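You operate a simulated robot arm through the tools that you are given. There is no shell and no other tool. Be economical: measure what you need, move in short steps, check, and stop when the job is done.

Carry out the task below with a simulated two-armed robot. There is one attempt and no reset: what you move stays moved.

Task
Set the polish tin and shoe brush out on the shoe cabinet.
Fine: both lie in the console drawer; shut it again.
Where things are to end (x, y in the base frame): shoe brush within 60 mm of [1220, -540]; polish tin within 60 mm of [1140, -420].

The check looks at the end state, three seconds after you hand in, the way a careful person would. Anything else that was tipped, shoved, dropped, spilled or broken makes it a failure.

Robot
Two 7-joint arms with fingered hands on one trunk, on a base that drives. Base frame: it is fixed to the floor where the robot stands at the start and does not move with it; the origin is under the middle of the robot, x ahead of it, y to its left, z up. Units: mm, degrees, N and s.
The left shoulder is at the start at [83, 128, 1181], the right one opposite. Places, roughly: console drawer [700, 100, 700]; folding umbrella (5x5x24 cm) [1400, -500, 1000]; top of the shoe cabinet [1200, -500, 900]. Payload 5 kg a hand.
Tool frame (each hand has its own): the origin (TCP) lies between the finger pads and is the grasp point; the fingertips stand 37 mm ahead of it; z points along the fingers, y is the line along which they close. Largest opening 124 mm; the body of the gripper starts 43 mm behind the TCP. The gripper is a hand of 3 fingers: y runs from the thumb to the fingers, the wrist lies at [-21, -116, -203] in the tool frame.
Orientation is that of the tool frame in the base frame, as [roll, pitch, yaw] about the fixed x, y, z axes, in that order (R = Rz(yaw) Ry(pitch) Rx(roll)). With the fingers straight down and the wrist toward the robot, the tool's x, y and z point along [0, 1, 0], [1, 0, 0] and [0, 0, -1] of the base frame.

Tools
- The arms move only by the tool apply_moves. It takes "left_motion", "right_motion" or both (then of equal length, played together; a hand with none holds still); each is a list that holds one entry, the list of rows, each a list of 6 numbers: the shift along the tool's x, y, z in units of 400 mm (1.0 is 400 mm), then the turn, a rotation vector about the tool's x, y, z in units of 180 degrees (1.0 is 180 degrees). In form: [[[x, y, z, ax, ay, az], ...]]. A call has 1 to 8 rows; each row is the pose to reach, as a shift and turn from the pose commanded when the call began, along the tool's axes at that moment. A call with a number of a shift or a turn outside -1 to 1 is refused whole. Rows are played at 5 a second. More than 50 mm and 8.6 degrees between two rows, and nothing of the call is played. A pose out of reach is approached as far as the arm can. The call stops where the force on the tool passes 90 N (or 10 N more than at its start, if that is more) or the arm is blocked; 0.2 s more then pass. In this call time passes only in rows, and 0.2 s behind the last. It gives the time, the measured TCP pose, the force on the tool (base axes), the opening and the grip force at its end, in the units of the frame above (readings bear some noise), with the torque about the TCP (base axes, N m) and any sound that the robot's microphone picked up, and new pictures: "views" is both (left out), scene, wrist or none (wrist: the cameras of the hands that moved).
- Cameras (640 x 400 px; columns grow to the right, rows downward): "scene" is now at [236, -16.6, 1341.6]; the picture's right is [-0.19, -0.98, 0.00], its down [-0.62, 0.12, -0.78] and it looks along [0.76, -0.15, -0.63] (base axes); focal length 231 px, centre (320, 200). "left" rides on the left gripper at [-72, -104, -154] in its tool frame; the picture's right is [-0.83, -0.26, 0.49], its down [0.51, -0.72, 0.47] and it looks along [0.23, 0.64, 0.73] (tool axes); focal length 243 px, centre (320, 200). "right" rides on the right gripper at [72, -104, -154] in its tool frame; the picture's right is [-0.83, 0.26, -0.49], its down [-0.51, -0.72, 0.47] and it looks along [-0.23, 0.64, 0.73] (tool axes); focal length 243 px, centre (320, 200). There is no depth. A picture from a camera that has moved, and an enlarged one, comes with that camera's place and axes in the base frame and with its lens.
- raise_lower(by): slides the trunk up (or, below 0, down) by that many mm; the arms and the scene camera ride with it, the base frame stays. It gives what a move gives, with no picture.
- drive_base(legs): drives the robot by 1 to 6 legs, each [ahead, left, turn to the left] in mm, mm and degrees, along the robot's own axes; the way and the turn of a leg run together, so that a leg with both is an arc; at most 1500 mm and 180 degrees a leg. The arms and the cameras ride along, it lands a little off, and it stops where it bumps. It gives what a move gives, and a new picture of the scene camera.
- move_fingers(index, middle, thumb_bend, thumb_turn, hand): sets how far each is bent, from 0 (flat) to 1 (curled in); at 0.3 the hand is open as for a grip, at 0.7 the pads meet at the TCP. One left out holds its place. A second passes; each finger stops where it meets its share of the squeeze, and holds until it gets a number again. It is the only way to open and close the hand. It gives what a move gives, with no picture; readings hold the bend of each and the force on the fingers (four entries, about 0 where the hand has none), thumb and palm. thumb_turn goes from beside the hand (0) to across from the fingers (1), as for a grip.
- head_to(pan, tilt): turns the head with the scene camera to pan (to the left, within 80 degrees either way) and tilt (down, from -29 to 69), counted from straight ahead of the robot. It gives what a move gives, and a new picture of the scene camera.
- inspect(camera, box): a new picture of the part [left, top, right, bottom] of that camera's present view, enlarged. The clock stands still meanwhile.
- finish_job(): hands the job in; it is judged then, once.

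Go step by step. Nothing tells you exact positions but the pictures and the camera data: compare them with the known pose of the tool, close in by small moves and look again before you grip or let go. The budget is 120 turns and 260 pictures, counting those below and the enlarged ones. Unless the task says otherwise, let go and move clear before handing in, and close with one line.

The tools are called by a JSON object that holds its "name" and its "arguments". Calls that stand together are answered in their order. apply_moves: Moves the arms, as the interface text tells. Its arguments: {"type":"object","properties":{"left_motion":{"type":"array"},"right_motion":{"type":"array"},"views":{"type":"string","enum":["both","scene","wrist","none"]}},"required":[]} The other tools are called the same way: raise_lower (by) slides the trunk up or down; move_fingers (index, middle, thumb_bend, thumb_turn, hand) moves the fingers one by one; drive_base (legs) drives the base; head_to (pan, tilt) turns the head that bears the scene camera; inspect (camera, box) takes an enlarged picture of a part of a camera's view; finish_job () hands the job in.

At the start:

```text
time_s: 0.0
left_position: [708.0, 83.3, 1199.6]
left_tcp_rot: [-179.9, 0.0, 90.0]
left_force: [-0.5, 0.3, -0.6]
left_moment: [0.02, -0.01, 0.05]
left_grip_width: 123.5
left_gripper_force: 0.1
left_shape: jaw
left_bend: [0.3, 0.3, 0.3, 0.98]
left_finger forces: [0.0, 0.1, 0.1, 0.0, 0.0, 0.1]
right_position: [577.0, -385.3, 1172.4]
right_tcp_rot: [180.0, 0.0, 90.0]
right_force: [-0.5, 0.0, 0.1]
right_moment: [-0.01, 0.02, 0.01]
right_grip_width: 123.7
right_gripper_force: 0.1
right_shape: jaw
right_bend: [0.3, 0.3, 0.3, 0.98]
right_finger forces: [0.0, 0.0, 0.0, 0.0, 0.1, 0.0]
trunk travel left (down, up): [-375.0, 188.0]
robot x, y, heading: [-2.5, -0.3, 0.2]
head pan, tilt: [-10.9, 38.9]
```

scene: 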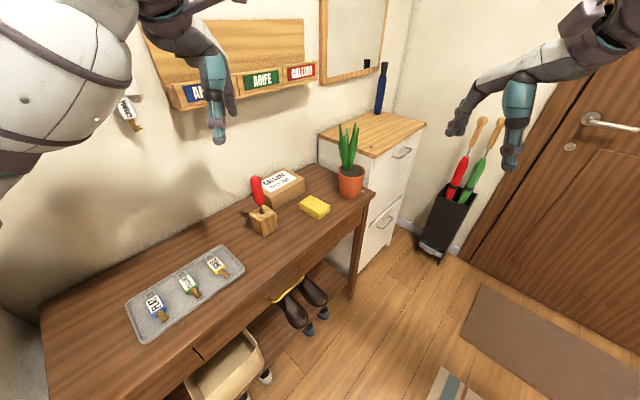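
right: 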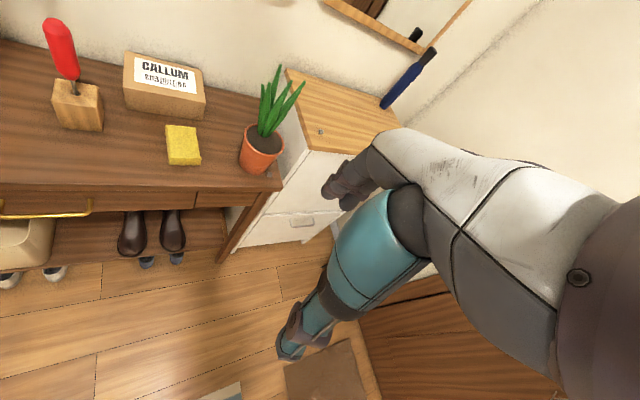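
left: 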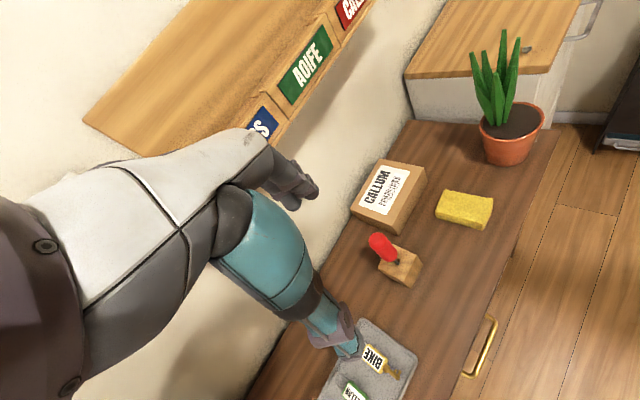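

I see the console set at an angle in front of the robot, with the brass drawer handle near [630, 10, 700] by my estimate. I'll look closer at the handle and the cabinet.

{"name": "inspect", "arguments": {"camera": "scene", "box": [160, 220, 380, 390]}}

{"name": "inspect", "arguments": {"camera": "scene", "box": [290, 50, 450, 250]}}

{"name": "head_to", "arguments": {"pan": 25, "tilt": 50}}

```text
2.35 times, centred on (270, 305) of scene
camera zoom: at [236.0, -16.6, 1341.6], right [-0.19, -0.98, 0.0], down [-0.62, 0.12, -0.78], along [0.76, -0.15, -0.63], focal length 543 px, centre (438, -47)
```

zoom: 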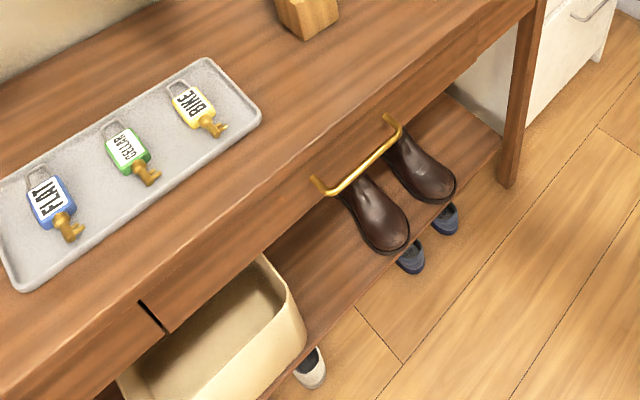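

```text
2.00 times, centred on (370, 150) of scene
camera zoom: at [236.0, -16.6, 1341.6], right [-0.19, -0.98, 0.0], down [-0.62, 0.12, -0.78], along [0.76, -0.15, -0.63], focal length 462 px, centre (220, 300)
```

zoom: 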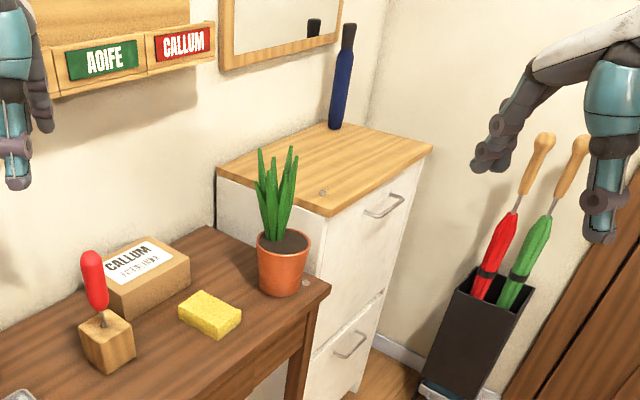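

```text
time_s: 1.0
left_position: [708.9, 81.8, 1200.1]
left_tcp_rot: [179.9, 0.0, 90.0]
left_force: [-0.3, -0.7, 0.2]
left_moment: [-0.01, -0.01, 0.0]
left_grip_width: 123.9
left_gripper_force: 0.2
left_shape: jaw
left_bend: [0.3, 0.3, 0.3, 0.98]
left_finger forces: [0.0, 0.0, 0.0, 0.0, 0.1, 0.1]
right_position: [576.6, -384.6, 1172.4]
right_tcp_rot: [-180.0, 0.0, 90.0]
right_force: [-0.3, 0.6, -0.2]
right_moment: [0.01, 0.0, 0.0]
right_grip_width: 123.5
right_gripper_force: 0.0
right_shape: jaw
right_bend: [0.3, 0.3, 0.3, 0.98]
right_finger forces: [0.0, 0.1, 0.0, 0.0, 0.0, 0.1]
trunk travel left (down, up): [-375.0, 188.0]
robot x, y, heading: [0.9, 0.1, -0.0]
head pan, tilt: [25.0, 50.0]
camera scene: at [221.6, 32.1, 1325.8], right [0.42, -0.91, 0.0], down [-0.69, -0.32, -0.64], along [0.58, 0.27, -0.77], focal length 231 px, centre (320, 200)
```

scene: 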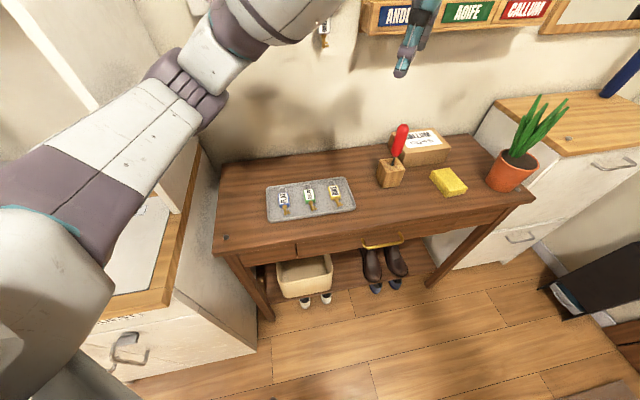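

The console front runs from about [357, 400] to [912, -372] with its top at z≈780, and the handle is at about [630, 5, 700]. The robot has to back off and face it at a heading of about 37°, so first I'll check the floor around the robot.

{"name": "head_to", "arguments": {"pan": -75, "tilt": 45}}

{"name": "head_to", "arguments": {"pan": 75, "tilt": 45}}

```text
time_s: 2.8
left_position: [709.6, 82.9, 1199.9]
left_tcp_rot: [179.9, -0.1, 90.0]
left_force: [-0.1, 0.1, -0.5]
left_moment: [-0.02, 0.01, 0.04]
left_grip_width: 123.6
left_gripper_force: 0.0
left_shape: jaw
left_bend: [0.3, 0.3, 0.3, 0.98]
left_finger forces: [0.0, 0.0, 0.0, 0.0, 0.1, 0.0]
right_position: [577.0, -384.1, 1172.4]
right_tcp_rot: [-179.9, 0.1, 90.0]
right_force: [-0.1, 0.1, -0.5]
right_moment: [0.0, -0.04, 0.0]
right_grip_width: 123.7
right_gripper_force: 0.1
right_shape: jaw
right_bend: [0.3, 0.3, 0.3, 0.98]
right_finger forces: [0.0, 0.1, 0.1, 0.0, 0.0, 0.0]
trunk travel left (down, up): [-375.0, 188.0]
robot x, y, heading: [-2.4, 1.5, 0.0]
head pan, tilt: [-75.0, 45.0]
camera scene: at [172.9, -78.9, 1332.7], right [-0.97, -0.26, 0.0], down [-0.18, 0.68, -0.71], along [0.18, -0.68, -0.71], focal length 231 px, centre (320, 200)
```

scene: 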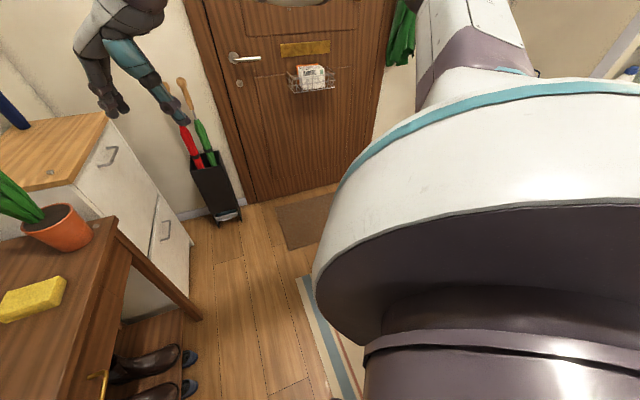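

```text
time_s: 5.1
left_position: [708.2, 83.0, 1199.5]
left_tcp_rot: [-180.0, 0.0, 90.1]
left_force: [-0.5, 0.7, 0.0]
left_moment: [0.0, -0.01, -0.03]
left_grip_width: 123.8
left_gripper_force: 0.1
left_shape: jaw
left_bend: [0.3, 0.3, 0.3, 0.98]
left_finger forces: [0.0, 0.1, 0.0, 0.0, 0.0, 0.0]
right_position: [575.9, -384.7, 1172.8]
right_tcp_rot: [180.0, 0.0, 90.0]
right_force: [-0.3, 0.3, 0.2]
right_moment: [-0.01, 0.0, 0.02]
right_grip_width: 123.3
right_gripper_force: 0.1
right_shape: jaw
right_bend: [0.3, 0.3, 0.3, 0.98]
right_finger forces: [0.0, 0.0, 0.0, 0.0, 0.1, 0.0]
trunk travel left (down, up): [-375.0, 188.0]
robot x, y, heading: [1.8, -0.6, -0.0]
head pan, tilt: [75.0, 45.0]
camera scene: at [172.9, 78.1, 1332.7], right [0.97, -0.26, 0.0], down [-0.18, -0.68, -0.71], along [0.18, 0.68, -0.71], focal length 231 px, centre (320, 200)
```

scene: 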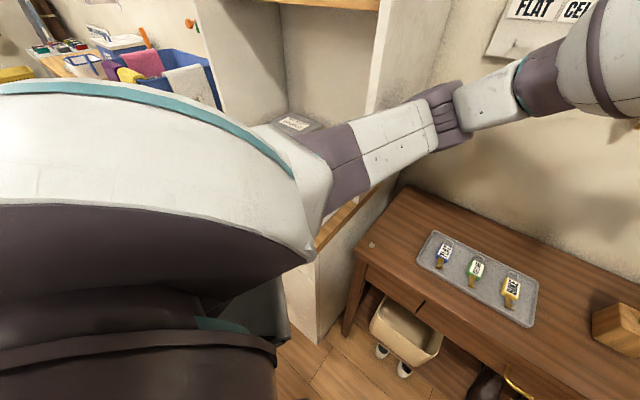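

The floor to the right and behind looks free, and furniture stands to the left. I'll drive back and right, then turn to face the console.

{"name": "head_to", "arguments": {"pan": -10, "tilt": 42}}

{"name": "drive_base", "arguments": {"legs": [[-130, -310, 0], [0, 0, 37]]}}

```text
time_s: 6.7
left_position: [708.8, 83.8, 1199.3]
left_tcp_rot: [-180.0, 0.0, 90.1]
left_force: [0.6, 0.6, -0.3]
left_moment: [0.0, -0.01, 0.0]
left_grip_width: 123.7
left_gripper_force: 0.0
left_shape: jaw
left_bend: [0.3, 0.3, 0.3, 0.98]
left_finger forces: [0.1, 0.0, 0.1, 0.0, 0.1, 0.0]
right_position: [577.2, -385.3, 1172.0]
right_tcp_rot: [-180.0, 0.1, 90.0]
right_force: [-0.2, -0.1, -0.2]
right_moment: [-0.01, 0.03, -0.02]
right_grip_width: 123.5
right_gripper_force: 0.0
right_shape: jaw
right_bend: [0.3, 0.3, 0.3, 0.98]
right_finger forces: [0.0, 0.1, 0.0, 0.1, 0.1, 0.0]
trunk travel left (down, up): [-375.0, 188.0]
robot x, y, heading: [0.5, 0.1, 0.1]
head pan, tilt: [-10.0, 42.0]
camera scene: at [234.1, -14.9, 1337.0], right [-0.17, -0.98, 0.0], down [-0.66, 0.12, -0.74], along [0.73, -0.13, -0.67], focal length 231 px, centre (320, 200)
```

scene: 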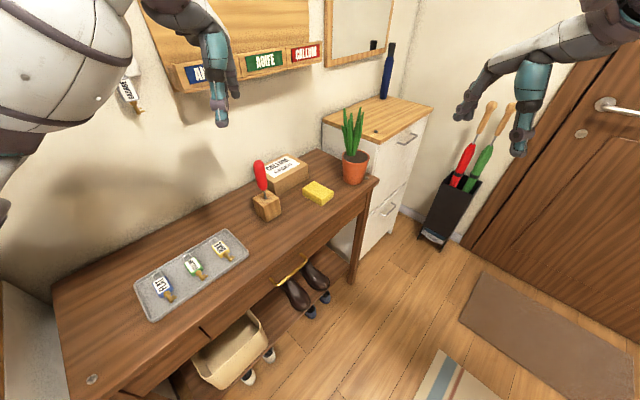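

```text
time_s: 11.7
left_position: [384.2, 184.8, 1199.5]
left_tcp_rot: [180.0, 0.0, 126.9]
left_force: [0.1, 0.2, -0.9]
left_moment: [0.03, -0.02, 0.0]
left_grip_width: 123.8
left_gripper_force: 0.1
left_shape: jaw
left_bend: [0.3, 0.3, 0.3, 0.98]
left_finger forces: [0.0, 0.0, 0.1, 0.0, 0.1, 0.1]
right_position: [559.6, -268.8, 1172.1]
right_tcp_rot: [-179.9, -0.1, 126.8]
right_force: [-0.3, -0.6, 0.0]
right_moment: [-0.03, -0.01, 0.03]
right_grip_width: 123.5
right_gripper_force: 0.0
right_shape: jaw
right_bend: [0.3, 0.3, 0.3, 0.98]
right_finger forces: [0.1, 0.0, 0.0, 0.1, 0.0, 0.1]
trunk travel left (down, up): [-375.0, 188.0]
robot x, y, heading: [-134.2, -304.4, 37.2]
head pan, tilt: [-10.0, 42.0]
camera scene: at [62.9, -177.0, 1337.0], right [0.45, -0.89, 0.0], down [-0.6, -0.3, -0.74], along [0.66, 0.34, -0.67], focal length 231 px, centre (320, 200)
```

scene: 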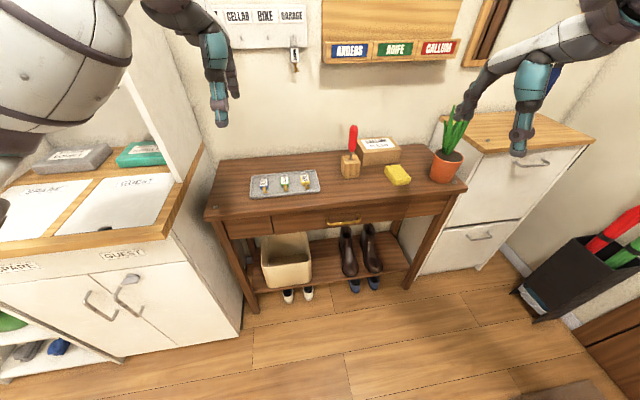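

Now the robot faces the console. I'll zoom in on the drawer handle to measure it.

{"name": "inspect", "arguments": {"camera": "scene", "box": [200, 160, 480, 300]}}

{"name": "inspect", "arguments": {"camera": "right", "box": [0, 0, 640, 400]}}

{"name": "inspect", "arguments": {"camera": "left", "box": [0, 0, 640, 400]}}

```text
2.29 times, centred on (340, 230) of scene
camera zoom: at [62.9, -177.0, 1337.0], right [0.45, -0.89, 0.0], down [-0.6, -0.3, -0.74], along [0.66, 0.34, -0.67], focal length 528 px, centre (274, 131)
```

zoom: 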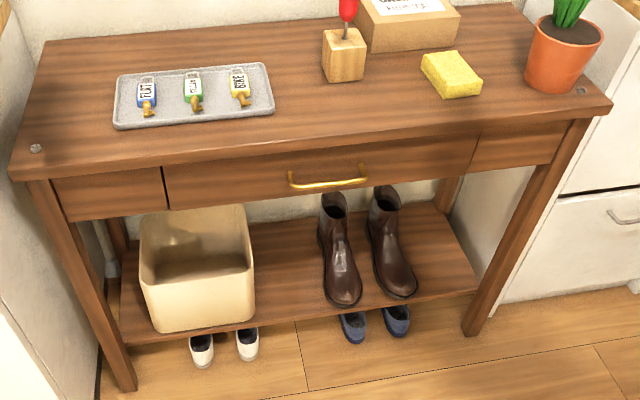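

```text
1.00 times, centred on (320, 200) of right (not enlarged: the box is as wide or as high as the picture)
camera zoom: at [432.5, -272.8, 1326.0], right [0.71, -0.51, 0.49], down [-0.27, -0.84, -0.47], along [0.65, 0.2, -0.73], focal length 243 px, centre (320, 200)
```

zoom: 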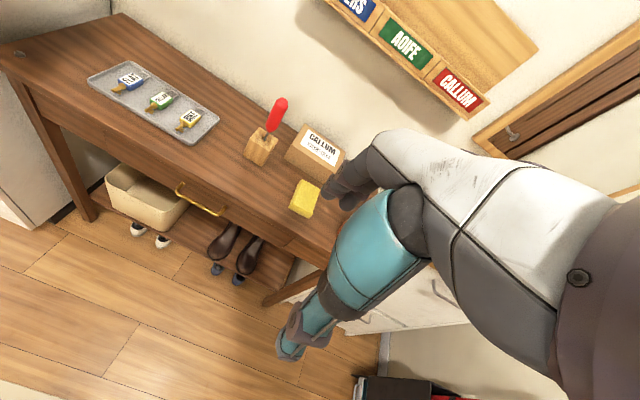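

```text
1.00 times, centred on (320, 200) of left (not enlarged: the box is as wide or as high as the picture)
camera zoom: at [343.4, 64.0, 1353.8], right [0.29, -0.82, -0.49], down [-0.88, -0.03, -0.47], along [0.37, 0.57, -0.73], focal length 243 px, centre (320, 200)
```

zoom: 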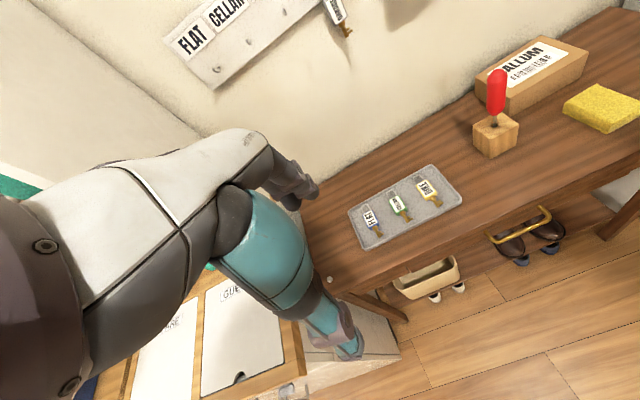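

The drawer bar runs from about [588, 65, 700] to [655, -41, 700], and the drawer opens along the robot's heading. I'll lower the trunk, narrow the right hand and tilt it forward in front of the handle.

{"name": "raise_lower", "arguments": {"by": -180}}

{"name": "move_fingers", "arguments": {"hand": "right", "index": 0.5, "middle": 0.5, "thumb_bend": 0.5}}

{"name": "apply_moves", "arguments": {"right_motion": [[[0.058, 0.0125, 0.056, -0.0417, 0, 0], [0.116, 0.025, 0.112, -0.0833, 0, 0], [0.174, 0.0375, 0.168, -0.125, 0, 0], [0.232, 0.05, 0.225, -0.1667, 0, 0], [0.29, 0.0625, 0.28, -0.2083, 0, 0], [0.348, 0.075, 0.337, -0.25, 0, 0], [0.406, 0.0875, 0.394, -0.2917, 0, 0], [0.465, 0.1, 0.45, -0.3333, 0, 0]]]}}

```text
time_s: 13.7
left_position: [385.2, 185.0, 1020.5]
left_tcp_rot: [179.9, 0.0, 126.9]
left_force: [0.9, -0.8, 0.5]
left_moment: [-0.02, -0.02, 0.0]
left_grip_width: 123.5
left_gripper_force: 0.0
left_shape: jaw
left_bend: [0.3, 0.3, 0.3, 0.98]
left_finger forces: [0.1, 0.0, 0.1, 0.1, 0.0, 0.0]
right_position: [559.2, -267.3, 992.5]
right_tcp_rot: [-180.0, 0.0, 126.8]
right_force: [-0.1, 0.3, -0.8]
right_moment: [0.03, 0.02, 0.0]
right_grip_width: 123.5
right_gripper_force: 0.0
right_shape: jaw
right_bend: [0.3, 0.3, 0.3, 0.98]
right_finger forces: [0.0, 0.0, 0.1, 0.1, 0.1, 0.1]
trunk travel left (down, up): [-195.0, 368.0]
robot x, y, heading: [-132.4, -306.0, 36.7]
head pan, tilt: [-10.0, 42.0]
```

```text
time_s: 14.7
left_position: [384.7, 184.9, 1021.0]
left_tcp_rot: [-180.0, 0.0, 126.8]
left_force: [0.4, -0.2, -1.0]
left_moment: [-0.04, -0.02, 0.02]
left_grip_width: 123.5
left_gripper_force: 0.1
left_shape: jaw
left_bend: [0.3, 0.3, 0.3, 0.98]
left_finger forces: [0.0, 0.0, 0.0, 0.0, 0.1, 0.0]
right_position: [559.8, -268.5, 991.7]
right_tcp_rot: [180.0, 0.0, 126.8]
right_force: [0.3, 0.3, -0.5]
right_moment: [0.06, -0.03, 0.03]
right_grip_width: 68.3
right_gripper_force: 0.0
right_shape: fingers
right_bend: [0.5, 0.5, 0.5, 0.98]
right_finger forces: [0.0, 0.0, 0.1, 0.0, 0.1, 0.0]
trunk travel left (down, up): [-195.0, 368.0]
robot x, y, heading: [-131.3, -304.5, 36.7]
head pan, tilt: [-10.0, 42.0]
```

```text
time_s: 16.5
left_position: [384.0, 184.3, 1020.3]
left_tcp_rot: [179.9, 0.0, 126.9]
left_force: [1.4, -0.4, 0.3]
left_moment: [-0.03, -0.02, -0.03]
left_grip_width: 123.6
left_gripper_force: 0.0
left_shape: jaw
left_bend: [0.3, 0.3, 0.3, 0.98]
left_finger forces: [0.1, 0.1, 0.1, 0.1, 0.0, 0.0]
right_position: [497.5, -82.6, 794.0]
right_tcp_rot: [119.8, -0.1, 127.1]
right_force: [-0.1, -0.2, 0.4]
right_moment: [-0.04, 0.01, 0.01]
right_grip_width: 68.0
right_gripper_force: 0.1
right_shape: fingers
right_bend: [0.5, 0.5, 0.5, 0.98]
right_finger forces: [0.1, 0.0, 0.0, 0.0, 0.1, 0.0]
right hand out of reach, approached as far as the arm can: row 3, 4, 5, 6, 7, 8
trunk travel left (down, up): [-195.0, 368.0]
robot x, y, heading: [-133.8, -309.0, 36.9]
head pan, tilt: [-10.0, 42.0]
camera scene: at [102.7, -146.2, 1148.0], right [0.45, -0.89, 0.0], down [-0.6, -0.3, -0.74], along [0.66, 0.34, -0.67], focal length 231 px, centre (320, 200)
camera right: at [306.1, -136.0, 779.8], right [0.26, -0.84, 0.47], down [0.34, -0.37, -0.86], along [0.9, 0.39, 0.19], focal length 243 px, centre (320, 200)
```

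scene: 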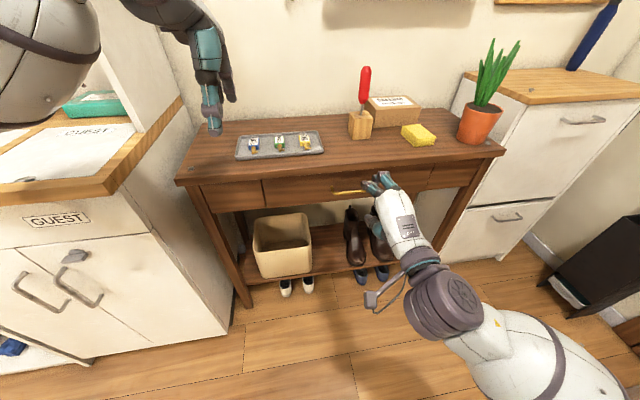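
right: 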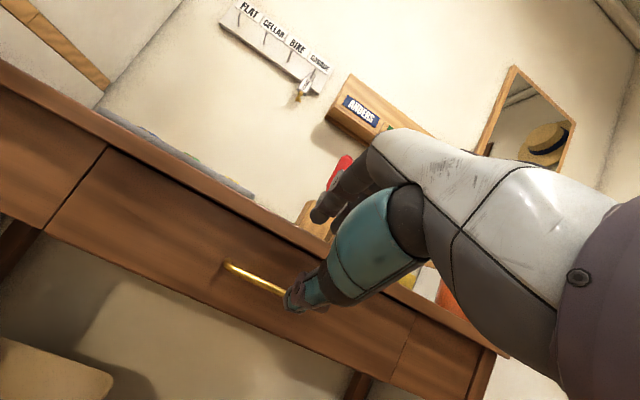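

The hand has reached z 794, about 150 mm short of the handle. I'll narrow the fingers and close in lower and forward.

{"name": "move_fingers", "arguments": {"hand": "right", "index": 0.55, "middle": 0.55, "thumb_bend": 0.55}}

{"name": "apply_moves", "arguments": {"right_motion": [[[0, -0.03, 0.07, 0, 0, 0], [0, -0.06, 0.14, 0, 0, 0], [0, -0.09, 0.21, 0, 0, 0], [0, -0.12, 0.28, 0, 0, 0]]]}}

```text
time_s: 17.5
left_position: [385.2, 185.4, 1018.9]
left_tcp_rot: [-180.0, 0.0, 126.9]
left_force: [0.1, 0.0, 0.1]
left_moment: [0.04, -0.02, 0.03]
left_grip_width: 123.6
left_gripper_force: 0.1
left_shape: jaw
left_bend: [0.3, 0.3, 0.3, 0.98]
left_finger forces: [0.1, 0.0, 0.0, 0.0, 0.0, 0.1]
right_position: [498.7, -83.5, 792.3]
right_tcp_rot: [119.9, 0.0, 127.0]
right_force: [0.4, -0.1, 1.3]
right_moment: [-0.01, 0.0, 0.0]
right_grip_width: 53.0
right_gripper_force: 0.1
right_shape: fingers
right_bend: [0.55, 0.55, 0.55, 0.98]
right_finger forces: [0.0, 0.1, 0.0, 0.1, 0.0, 0.0]
trunk travel left (down, up): [-195.0, 368.0]
robot x, y, heading: [-136.5, -307.9, 37.1]
head pan, tilt: [-10.0, 42.0]
```

```text
time_s: 18.5
left_position: [384.2, 186.1, 1019.8]
left_tcp_rot: [-180.0, 0.0, 126.9]
left_force: [-1.6, 0.1, 0.1]
left_moment: [0.0, -0.02, -0.01]
left_grip_width: 123.5
left_gripper_force: 0.1
left_shape: jaw
left_bend: [0.3, 0.3, 0.3, 0.98]
left_finger forces: [0.0, 0.1, 0.0, 0.0, 0.1, 0.1]
right_position: [560.0, -35.9, 693.2]
right_tcp_rot: [120.1, 0.0, 127.0]
right_force: [0.8, 0.1, 0.2]
right_moment: [0.01, 0.0, 0.01]
right_grip_width: 52.7
right_gripper_force: 0.1
right_shape: fingers
right_bend: [0.55, 0.55, 0.55, 0.98]
right_finger forces: [0.1, 0.1, 0.0, 0.0, 0.0, 0.1]
trunk travel left (down, up): [-195.0, 368.0]
robot x, y, heading: [-133.4, -305.4, 36.8]
head pan, tilt: [-10.0, 42.0]
camera scene: at [103.8, -145.6, 1147.6], right [0.45, -0.89, 0.0], down [-0.6, -0.3, -0.74], along [0.66, 0.34, -0.67], focal length 231 px, centre (320, 200)
camera right: at [367.7, -88.8, 680.6], right [0.26, -0.84, 0.47], down [0.34, -0.38, -0.86], along [0.9, 0.39, 0.19], focal length 243 px, centre (320, 200)
```

scene: 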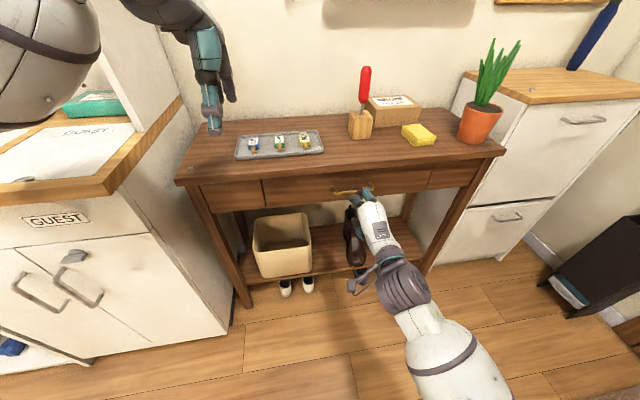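
right: 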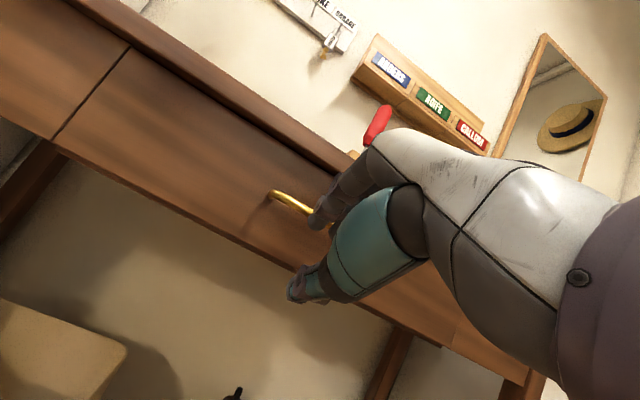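

The bar is at about [613, 7, 711]. I'll raise the hand a bit so it lines up, then advance along the fingers.

{"name": "apply_moves", "arguments": {"right_motion": [[[0, 0.06, 0, 0, 0, 0], [0, 0.12, 0, 0, 0, 0], [0, 0.12, 0.03, 0, 0, 0], [0, 0.12, 0.06, 0, 0, 0]]]}}

{"name": "inspect", "arguments": {"camera": "scene", "box": [300, 150, 440, 250]}}

```text
time_s: 19.5
left_position: [383.9, 184.7, 1019.5]
left_tcp_rot: [180.0, 0.0, 127.0]
left_force: [-0.9, -0.3, 1.1]
left_moment: [-0.03, -0.03, 0.01]
left_grip_width: 123.7
left_gripper_force: 0.0
left_shape: jaw
left_bend: [0.3, 0.3, 0.3, 0.98]
left_finger forces: [0.0, 0.0, 0.0, 0.1, 0.1, 0.0]
right_position: [596.2, -8.4, 725.4]
right_tcp_rot: [120.1, 0.0, 126.9]
right_force: [-3.9, -2.1, 0.9]
right_moment: [0.03, -0.08, 0.05]
right_grip_width: 50.2
right_gripper_force: 2.4
right_shape: fingers
right_bend: [0.57, 0.55, 0.55, 0.98]
right_finger forces: [3.8, 0.3, 0.0, 0.1, 0.0, 0.1]
trunk travel left (down, up): [-195.0, 368.0]
robot x, y, heading: [-131.4, -307.2, 36.9]
head pan, tilt: [-10.0, 42.0]
camera scene: at [102.6, -146.8, 1148.0], right [0.45, -0.89, 0.0], down [-0.6, -0.3, -0.74], along [0.66, 0.34, -0.67], focal length 231 px, centre (320, 200)
camera right: at [403.5, -62.3, 710.4], right [0.26, -0.84, 0.47], down [0.34, -0.38, -0.86], along [0.9, 0.39, 0.19], focal length 243 px, centre (320, 200)
```

scene: 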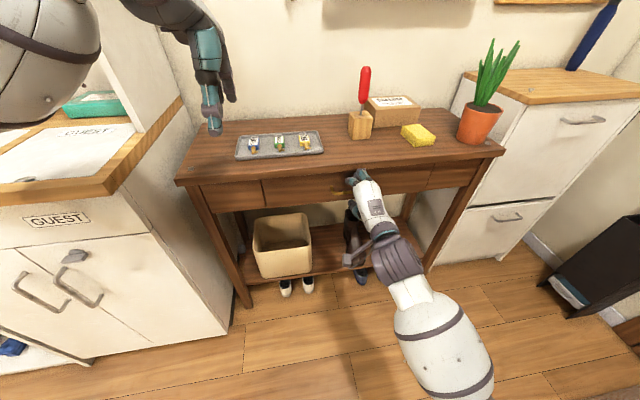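
right: 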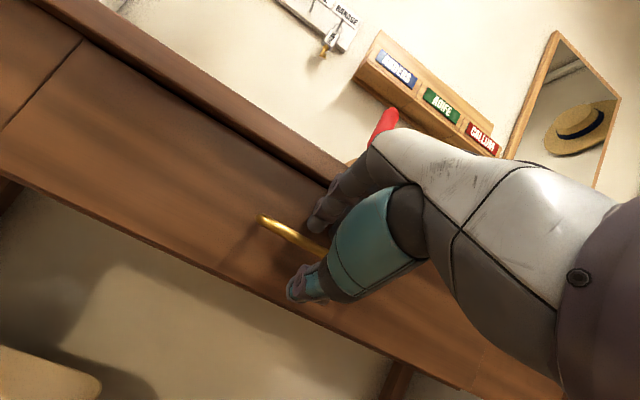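

```text
4.00 times, centred on (370, 200) of scene
camera zoom: at [102.6, -146.8, 1148.0], right [0.45, -0.89, 0.0], down [-0.6, -0.3, -0.74], along [0.66, 0.34, -0.67], focal length 923 px, centre (120, 200)
```

zoom: 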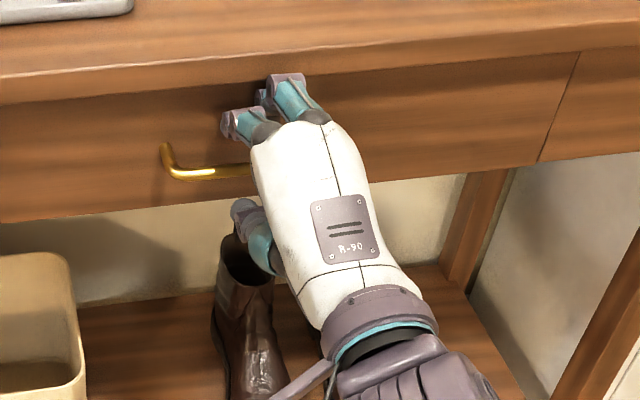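

The bar lies between the thumb and fingers near the tips. I'll narrow a bit, advance 10 mm, then close.

{"name": "move_fingers", "arguments": {"hand": "right", "index": 0.6, "middle": 0.6, "thumb_bend": 0.6}}

{"name": "apply_moves", "arguments": {"right_motion": [[[0, -0.005, 0.013, 0, 0, 0], [0, -0.01, 0.026, 0, 0, 0]]], "views": "none"}}

{"name": "move_fingers", "arguments": {"hand": "right", "index": 0.85, "middle": 0.85, "thumb_bend": 0.85}}

{"name": "inspect", "arguments": {"camera": "scene", "box": [300, 150, 440, 250]}}

```text
time_s: 20.5
left_position: [385.1, 185.5, 1020.0]
left_tcp_rot: [-180.0, 0.0, 126.9]
left_force: [-0.1, 0.1, -0.8]
left_moment: [0.02, 0.0, 0.0]
left_grip_width: 123.7
left_gripper_force: 0.1
left_shape: jaw
left_bend: [0.3, 0.3, 0.3, 0.98]
left_finger forces: [0.0, 0.0, 0.0, 0.1, 0.0, 0.1]
right_position: [595.5, -7.9, 722.9]
right_tcp_rot: [120.0, 0.0, 126.9]
right_force: [0.8, 0.1, 0.2]
right_moment: [0.0, 0.01, 0.0]
right_grip_width: 37.4
right_gripper_force: 0.1
right_shape: fingers
right_bend: [0.6, 0.6, 0.6, 0.98]
right_finger forces: [0.1, 0.0, 0.0, 0.0, 0.0, 0.1]
trunk travel left (down, up): [-195.0, 368.0]
robot x, y, heading: [-134.2, -307.8, 36.8]
head pan, tilt: [-10.0, 42.0]
```

```text
time_s: 21.1
left_position: [382.8, 184.3, 1021.4]
left_tcp_rot: [179.9, 0.1, 126.9]
left_force: [-0.1, -0.4, -0.9]
left_moment: [0.04, 0.02, 0.0]
left_grip_width: 123.6
left_gripper_force: 0.2
left_shape: jaw
left_bend: [0.3, 0.3, 0.3, 0.98]
left_finger forces: [0.0, 0.0, 0.1, 0.0, 0.0, 0.1]
right_position: [601.5, -6.0, 717.3]
right_tcp_rot: [119.8, 0.0, 126.9]
right_force: [-12.8, -9.3, 6.5]
right_moment: [0.19, -0.25, 0.0]
right_grip_width: 33.1
right_gripper_force: 8.0
right_shape: fingers
right_bend: [0.63, 0.61, 0.6, 0.98]
right_finger forces: [10.9, 4.4, 0.1, 0.0, 0.0, 0.0]
trunk travel left (down, up): [-195.0, 368.0]
robot x, y, heading: [-132.7, -308.6, 36.9]
head pan, tilt: [-10.0, 42.0]
```

```text
time_s: 22.1
left_position: [385.2, 186.4, 1019.3]
left_tcp_rot: [-179.9, -0.1, 126.9]
left_force: [0.2, -0.1, -0.1]
left_moment: [0.0, 0.01, -0.02]
left_grip_width: 123.6
left_gripper_force: 0.0
left_shape: jaw
left_bend: [0.3, 0.3, 0.3, 0.98]
left_finger forces: [0.0, 0.1, 0.0, 0.1, 0.1, 0.0]
right_position: [601.3, -3.6, 713.2]
right_tcp_rot: [120.1, 0.0, 126.7]
right_force: [0.7, -1.1, -8.4]
right_moment: [0.0, 0.04, 0.29]
right_grip_width: 0.0
right_gripper_force: 7.8
right_shape: fingers
right_bend: [0.78, 0.78, 0.76, 0.97]
right_finger forces: [2.8, 13.1, 0.1, 0.0, 0.4, 0.0]
trunk travel left (down, up): [-195.0, 368.0]
robot x, y, heading: [-135.3, -304.5, 36.8]
head pan, tilt: [-10.0, 42.0]
```

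```text
4.00 times, centred on (370, 200) of scene
camera zoom: at [104.5, -145.9, 1147.4], right [0.45, -0.89, 0.0], down [-0.6, -0.3, -0.74], along [0.66, 0.34, -0.67], focal length 923 px, centre (120, 200)
```

zoom: 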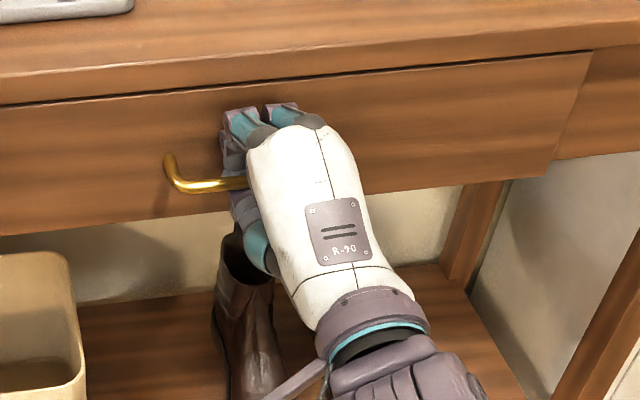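

The fingers have hooked around the bar and the drawer seems to have started. I'll pull it out about 80 mm and look.

{"name": "apply_moves", "arguments": {"right_motion": [[[0, -0.025, -0.0433, 0, 0, 0], [0, -0.05, -0.0866, 0, 0, 0], [0, -0.075, -0.13, 0, 0, 0], [0, -0.1, -0.173, 0, 0, 0]]], "views": "scene"}}

```text
time_s: 23.1
left_position: [385.8, 186.6, 1019.3]
left_tcp_rot: [180.0, 0.0, 126.9]
left_force: [-1.2, -0.7, -0.2]
left_moment: [0.02, 0.0, 0.0]
left_grip_width: 123.8
left_gripper_force: 0.1
left_shape: jaw
left_bend: [0.3, 0.3, 0.3, 0.98]
left_finger forces: [0.1, 0.0, 0.0, 0.1, 0.0, 0.0]
right_position: [538.6, -51.3, 714.6]
right_tcp_rot: [120.1, 0.0, 126.8]
right_force: [-0.6, 0.2, -12.8]
right_moment: [0.01, 0.01, 0.32]
right_grip_width: 0.0
right_gripper_force: 9.8
right_shape: fingers
right_bend: [0.78, 0.78, 0.76, 0.97]
right_finger forces: [3.8, 15.0, 0.0, 0.0, 0.8, 0.0]
trunk travel left (down, up): [-195.0, 368.0]
robot x, y, heading: [-133.1, -307.8, 37.1]
head pan, tilt: [-10.0, 42.0]
camera scene: at [104.0, -145.8, 1147.5], right [0.45, -0.89, 0.0], down [-0.6, -0.3, -0.74], along [0.66, 0.34, -0.67], focal length 231 px, centre (320, 200)
```

scene: 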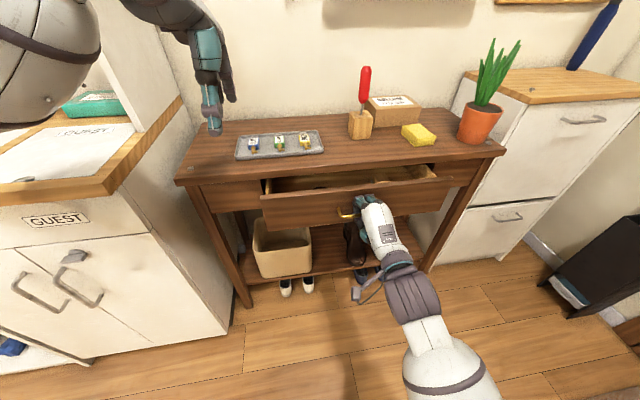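

The drawer slides well. I'll pull on by another 90 mm.

{"name": "apply_moves", "arguments": {"right_motion": [[[0, -0.025, -0.0433, 0, 0, 0], [0, -0.05, -0.0866, 0, 0, 0], [0, -0.075, -0.13, 0, 0, 0], [0, -0.1, -0.173, 0, 0, 0], [0, -0.1125, -0.195, 0, 0, 0]]], "views": "scene"}}

```text
time_s: 24.3
left_position: [385.1, 187.0, 1019.4]
left_tcp_rot: [-179.8, -0.1, 126.9]
left_force: [-0.6, 0.6, 0.6]
left_moment: [0.02, 0.02, 0.03]
left_grip_width: 123.6
left_gripper_force: 0.0
left_shape: jaw
left_bend: [0.3, 0.3, 0.3, 0.98]
left_finger forces: [0.0, 0.0, 0.0, 0.1, 0.0, 0.0]
right_position: [465.3, -105.0, 714.5]
right_tcp_rot: [120.1, 0.0, 126.9]
right_force: [-8.7, 9.9, -14.2]
right_moment: [0.1, -0.04, 0.48]
right_grip_width: 0.0
right_gripper_force: 11.4
right_shape: fingers
right_bend: [0.78, 0.77, 0.76, 0.97]
right_finger forces: [3.9, 16.9, 0.0, 0.1, 1.9, 0.0]
trunk travel left (down, up): [-195.0, 368.0]
robot x, y, heading: [-135.4, -306.7, 36.9]
head pan, tilt: [-10.0, 42.0]
camera scene: at [103.7, -145.0, 1147.5], right [0.45, -0.89, 0.0], down [-0.6, -0.3, -0.74], along [0.66, 0.34, -0.67], focal length 231 px, centre (320, 200)
```

scene: 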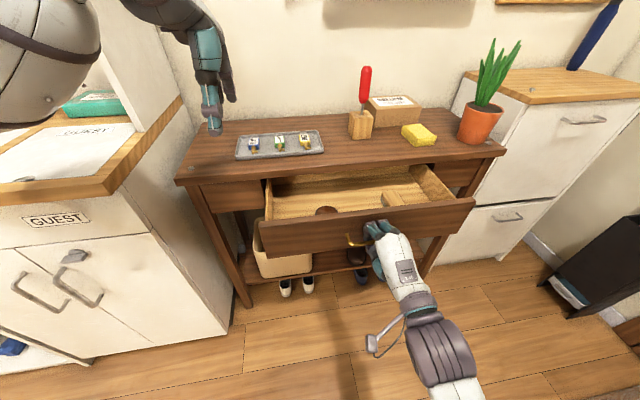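

The tin (dark round) and the brush are visible near the front of the drawer. I'll pull a little further.

{"name": "apply_moves", "arguments": {"right_motion": [[[0, -0.025, -0.0433, 0, 0, 0], [0, -0.05, -0.0866, 0, 0, 0], [0, -0.075, -0.13, 0, 0, 0]]], "views": "scene"}}

{"name": "inspect", "arguments": {"camera": "scene", "box": [240, 140, 500, 300]}}

```text
time_s: 25.1
left_position: [386.0, 186.5, 1018.9]
left_tcp_rot: [-179.9, 0.1, 126.9]
left_force: [0.5, -0.6, 0.0]
left_moment: [-0.01, 0.03, 0.03]
left_grip_width: 123.7
left_gripper_force: 0.0
left_shape: jaw
left_bend: [0.3, 0.3, 0.3, 0.98]
left_finger forces: [0.0, 0.0, 0.0, 0.0, 0.0, 0.0]
right_position: [425.7, -139.1, 706.8]
right_tcp_rot: [119.8, 0.1, 126.8]
right_force: [10.5, 12.6, 2.6]
right_moment: [-0.06, -0.01, 0.27]
right_grip_width: 0.0
right_gripper_force: 6.3
right_shape: fingers
right_bend: [0.78, 0.78, 0.77, 0.97]
right_finger forces: [0.0, 12.6, 0.0, 0.0, 0.0, 0.0]
right hand out of reach, approached as far as the arm can: row 3
trunk travel left (down, up): [-195.0, 368.0]
robot x, y, heading: [-134.9, -306.9, 36.9]
head pan, tilt: [-10.0, 42.0]
camera scene: at [105.3, -145.3, 1147.5], right [0.45, -0.89, 0.0], down [-0.6, -0.3, -0.74], along [0.66, 0.34, -0.67], focal length 231 px, centre (320, 200)
```

scene: 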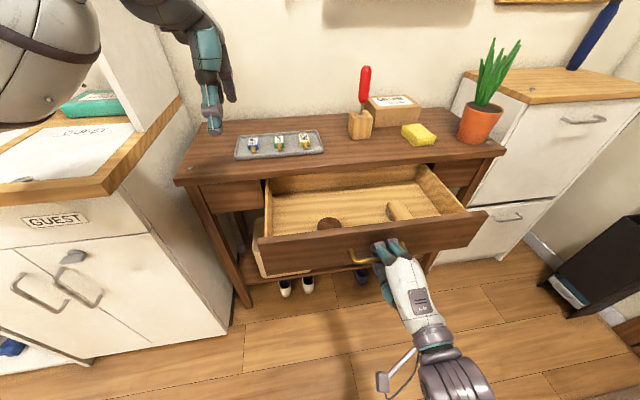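

```text
2.46 times, centred on (370, 220) of scene
camera zoom: at [105.3, -145.3, 1147.5], right [0.45, -0.89, 0.0], down [-0.6, -0.3, -0.74], along [0.66, 0.34, -0.67], focal length 568 px, centre (197, 151)
```

zoom: 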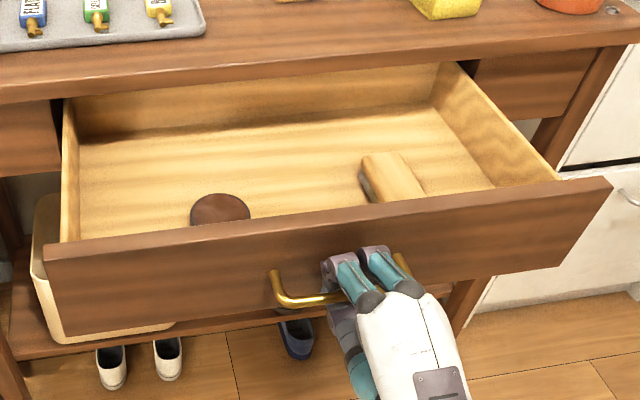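

The drawer is open about 215 mm. I'll open the fingers off the bar and drive straight back so the hand comes clear.

{"name": "move_fingers", "arguments": {"hand": "right", "index": 0.5, "middle": 0.5, "thumb_bend": 0.5}}

{"name": "inspect", "arguments": {"camera": "right", "box": [160, 80, 480, 320]}}

```text
time_s: 26.1
left_position: [384.2, 185.1, 1020.0]
left_tcp_rot: [-179.9, 0.0, 126.9]
left_force: [-0.3, 0.4, 0.9]
left_moment: [-0.02, -0.01, 0.01]
left_grip_width: 123.4
left_gripper_force: 0.1
left_shape: jaw
left_bend: [0.3, 0.3, 0.3, 0.98]
left_finger forces: [0.0, 0.0, 0.0, 0.0, 0.1, 0.1]
right_position: [424.0, -139.1, 704.6]
right_tcp_rot: [119.9, 0.0, 126.7]
right_force: [0.4, -0.3, 0.4]
right_moment: [0.0, -0.02, -0.03]
right_grip_width: 67.8
right_gripper_force: 0.5
right_shape: fingers
right_bend: [0.5, 0.5, 0.5, 0.97]
right_finger forces: [0.4, 0.1, 0.0, 0.0, 0.0, 0.0]
trunk travel left (down, up): [-195.0, 368.0]
robot x, y, heading: [-137.0, -303.6, 36.8]
head pan, tilt: [-10.0, 42.0]
```

```text
1.67 times, centred on (320, 200) of right
camera zoom: at [232.8, -192.1, 691.4], right [0.26, -0.84, 0.47], down [0.34, -0.38, -0.86], along [0.9, 0.39, 0.19], focal length 404 px, centre (320, 200)
```

zoom: 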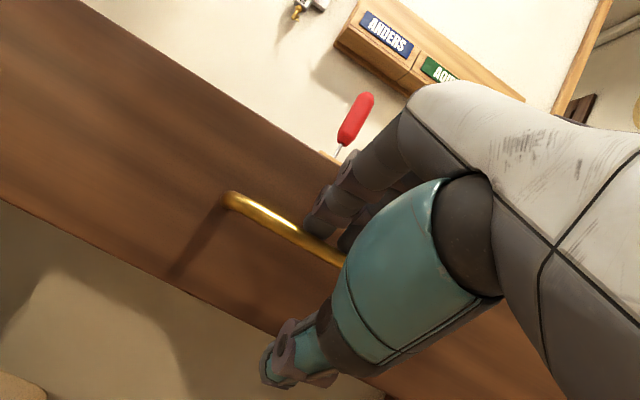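

The upper finger sits just above the bar, so I'll lift the trunk by 20 mm first and then back away 150 mm.

{"name": "raise_lower", "arguments": {"by": 18}}

{"name": "drive_base", "arguments": {"legs": [[-150, 0, 0]]}}

```text
time_s: 26.8
left_position: [384.6, 185.0, 1037.0]
left_tcp_rot: [180.0, 0.0, 127.0]
left_force: [0.6, 0.5, -0.7]
left_moment: [0.02, 0.01, 0.03]
left_grip_width: 123.8
left_gripper_force: 0.1
left_shape: jaw
left_bend: [0.3, 0.3, 0.3, 0.98]
left_finger forces: [0.0, 0.0, 0.0, 0.0, 0.0, 0.1]
right_position: [424.7, -139.5, 720.8]
right_tcp_rot: [120.1, 0.0, 126.9]
right_force: [0.1, 0.3, -0.9]
right_moment: [0.0, -0.02, 0.01]
right_grip_width: 67.5
right_gripper_force: 0.1
right_shape: fingers
right_bend: [0.5, 0.5, 0.5, 0.97]
right_finger forces: [0.0, 0.0, 0.1, 0.1, 0.0, 0.0]
trunk travel left (down, up): [-213.0, 350.0]
robot x, y, heading: [-131.7, -305.4, 37.0]
head pan, tilt: [-10.0, 42.0]
```

```text
time_s: 28.2
left_position: [264.5, 97.0, 1038.3]
left_tcp_rot: [179.9, 0.0, 126.9]
left_force: [0.0, -0.1, 1.0]
left_moment: [-0.05, -0.02, 0.02]
left_grip_width: 123.9
left_gripper_force: 0.0
left_shape: jaw
left_bend: [0.3, 0.3, 0.3, 0.98]
left_finger forces: [0.1, 0.0, 0.0, 0.0, 0.0, 0.0]
right_position: [305.0, -226.6, 721.8]
right_tcp_rot: [120.0, 0.0, 127.2]
right_force: [-0.1, 0.3, -0.1]
right_moment: [0.01, 0.02, -0.02]
right_grip_width: 67.7
right_gripper_force: 0.0
right_shape: fingers
right_bend: [0.5, 0.5, 0.5, 0.97]
right_finger forces: [0.0, 0.0, 0.1, 0.0, 0.0, 0.0]
trunk travel left (down, up): [-213.0, 350.0]
robot x, y, heading: [-252.4, -395.9, 37.1]
head pan, tilt: [-10.0, 42.0]
camera scene: at [-20.8, -238.6, 1168.6], right [0.45, -0.89, 0.0], down [-0.6, -0.3, -0.74], along [0.66, 0.34, -0.67], focal length 231 px, centre (320, 200)
```

scene: 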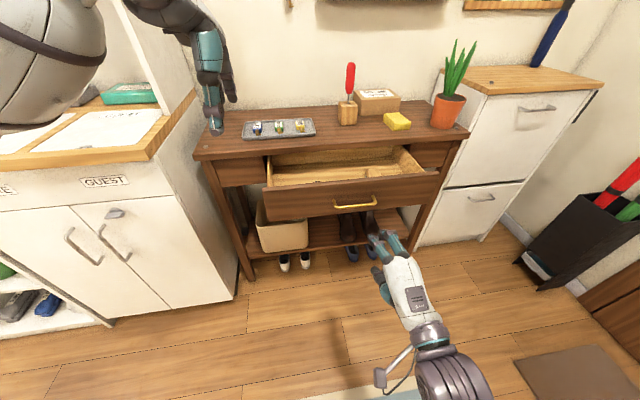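

The hand is clear. I'll raise the trunk, bring the right hand back to pointing down, and look into the drawer.

{"name": "raise_lower", "arguments": {"by": 200}}

{"name": "apply_moves", "arguments": {"right_motion": [[[0, 0.05, -0.02, 0.0417, 0, 0], [0, 0.1, -0.04, 0.0833, 0, 0], [0, 0.15, -0.06, 0.125, 0, 0], [0, 0.2, -0.08, 0.1667, 0, 0], [0, 0.25, -0.08, 0.2083, 0, 0], [0, 0.3, -0.08, 0.25, 0, 0], [0, 0.35, -0.08, 0.2917, 0, 0], [0, 0.4, -0.08, 0.3333, 0, 0]]], "views": "wrist"}}

{"name": "head_to", "arguments": {"pan": -10, "tilt": 45}}

```text
time_s: 30.3
left_position: [265.6, 97.1, 1237.1]
left_tcp_rot: [-179.9, 0.0, 127.0]
left_force: [0.8, -0.6, 0.1]
left_moment: [0.0, -0.01, 0.0]
left_grip_width: 123.8
left_gripper_force: 0.1
left_shape: jaw
left_bend: [0.3, 0.3, 0.3, 0.98]
left_finger forces: [0.1, 0.0, 0.1, 0.0, 0.0, 0.1]
right_position: [305.6, -224.9, 921.0]
right_tcp_rot: [120.0, 0.0, 127.0]
right_force: [-0.8, 0.1, 0.0]
right_moment: [0.0, 0.01, 0.0]
right_grip_width: 67.6
right_gripper_force: 0.1
right_shape: fingers
right_bend: [0.5, 0.5, 0.5, 0.97]
right_finger forces: [0.0, 0.0, 0.1, 0.0, 0.0, 0.1]
trunk travel left (down, up): [-413.0, 150.0]
robot x, y, heading: [-249.3, -394.5, 36.9]
head pan, tilt: [-10.0, 42.0]
```

```text
time_s: 32.1
left_position: [264.6, 98.2, 1237.2]
left_tcp_rot: [-180.0, 0.0, 127.0]
left_force: [0.5, 0.5, 0.1]
left_moment: [0.03, 0.01, -0.02]
left_grip_width: 123.8
left_gripper_force: 0.0
left_shape: jaw
left_bend: [0.3, 0.3, 0.3, 0.98]
left_finger forces: [0.0, 0.0, 0.1, 0.1, 0.0, 0.0]
right_position: [345.6, -195.7, 1044.1]
right_tcp_rot: [165.1, 0.1, 127.1]
right_force: [0.3, 0.0, 0.1]
right_moment: [0.0, 0.0, 0.01]
right_grip_width: 67.5
right_gripper_force: 0.0
right_shape: fingers
right_bend: [0.5, 0.5, 0.5, 0.97]
right_finger forces: [0.0, 0.1, 0.1, 0.0, 0.1, 0.0]
right hand out of reach, approached as far as the arm can: row 1, 2, 3, 4, 5, 6, 7, 8
trunk travel left (down, up): [-413.0, 150.0]
robot x, y, heading: [-254.3, -393.0, 37.0]
head pan, tilt: [-10.0, 42.0]
camera right: at [189.4, -222.8, 1165.1], right [0.6, -0.59, 0.54], down [-0.15, -0.75, -0.64], along [0.78, 0.3, -0.54], focal length 243 px, centre (320, 200)
```

right: 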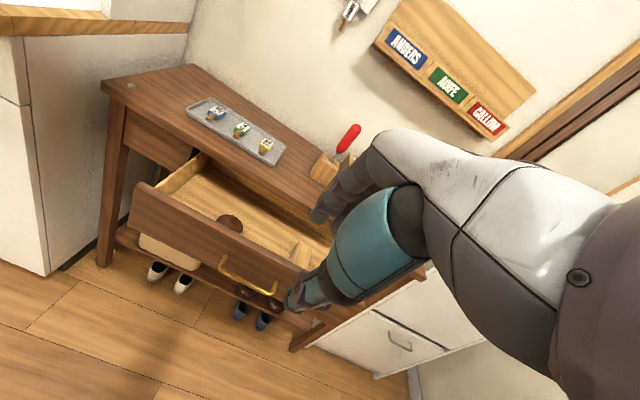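

```text
time_s: 32.8
left_position: [264.9, 97.8, 1237.6]
left_tcp_rot: [-180.0, 0.0, 126.9]
left_force: [1.0, -0.4, -0.2]
left_moment: [-0.03, 0.03, -0.01]
left_grip_width: 123.5
left_gripper_force: 0.0
left_shape: jaw
left_bend: [0.3, 0.3, 0.3, 0.98]
left_finger forces: [0.0, 0.1, 0.1, 0.1, 0.0, 0.1]
right_position: [343.7, -196.5, 1042.8]
right_tcp_rot: [165.0, 0.1, 127.1]
right_force: [-0.9, -0.3, 0.0]
right_moment: [0.0, -0.01, -0.01]
right_grip_width: 67.4
right_gripper_force: 0.1
right_shape: fingers
right_bend: [0.5, 0.5, 0.5, 0.97]
right_finger forces: [0.0, 0.1, 0.1, 0.0, 0.0, 0.0]
trunk travel left (down, up): [-413.0, 150.0]
robot x, y, heading: [-252.8, -395.5, 37.2]
head pan, tilt: [-10.0, 45.0]
camera scene: at [-66.1, -272.3, 1372.9], right [0.45, -0.89, 0.0], down [-0.63, -0.32, -0.71], along [0.63, 0.32, -0.71], focal length 231 px, centre (320, 200)
```

scene: 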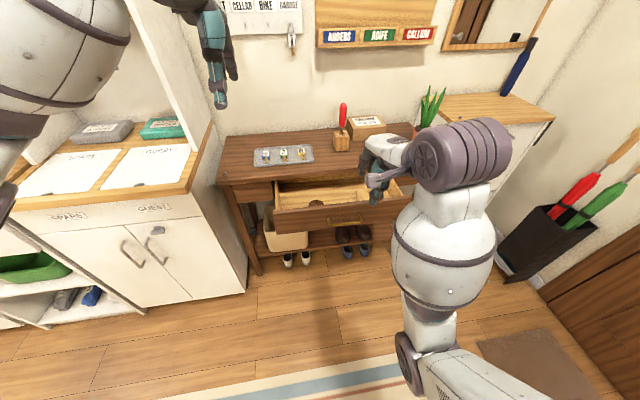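

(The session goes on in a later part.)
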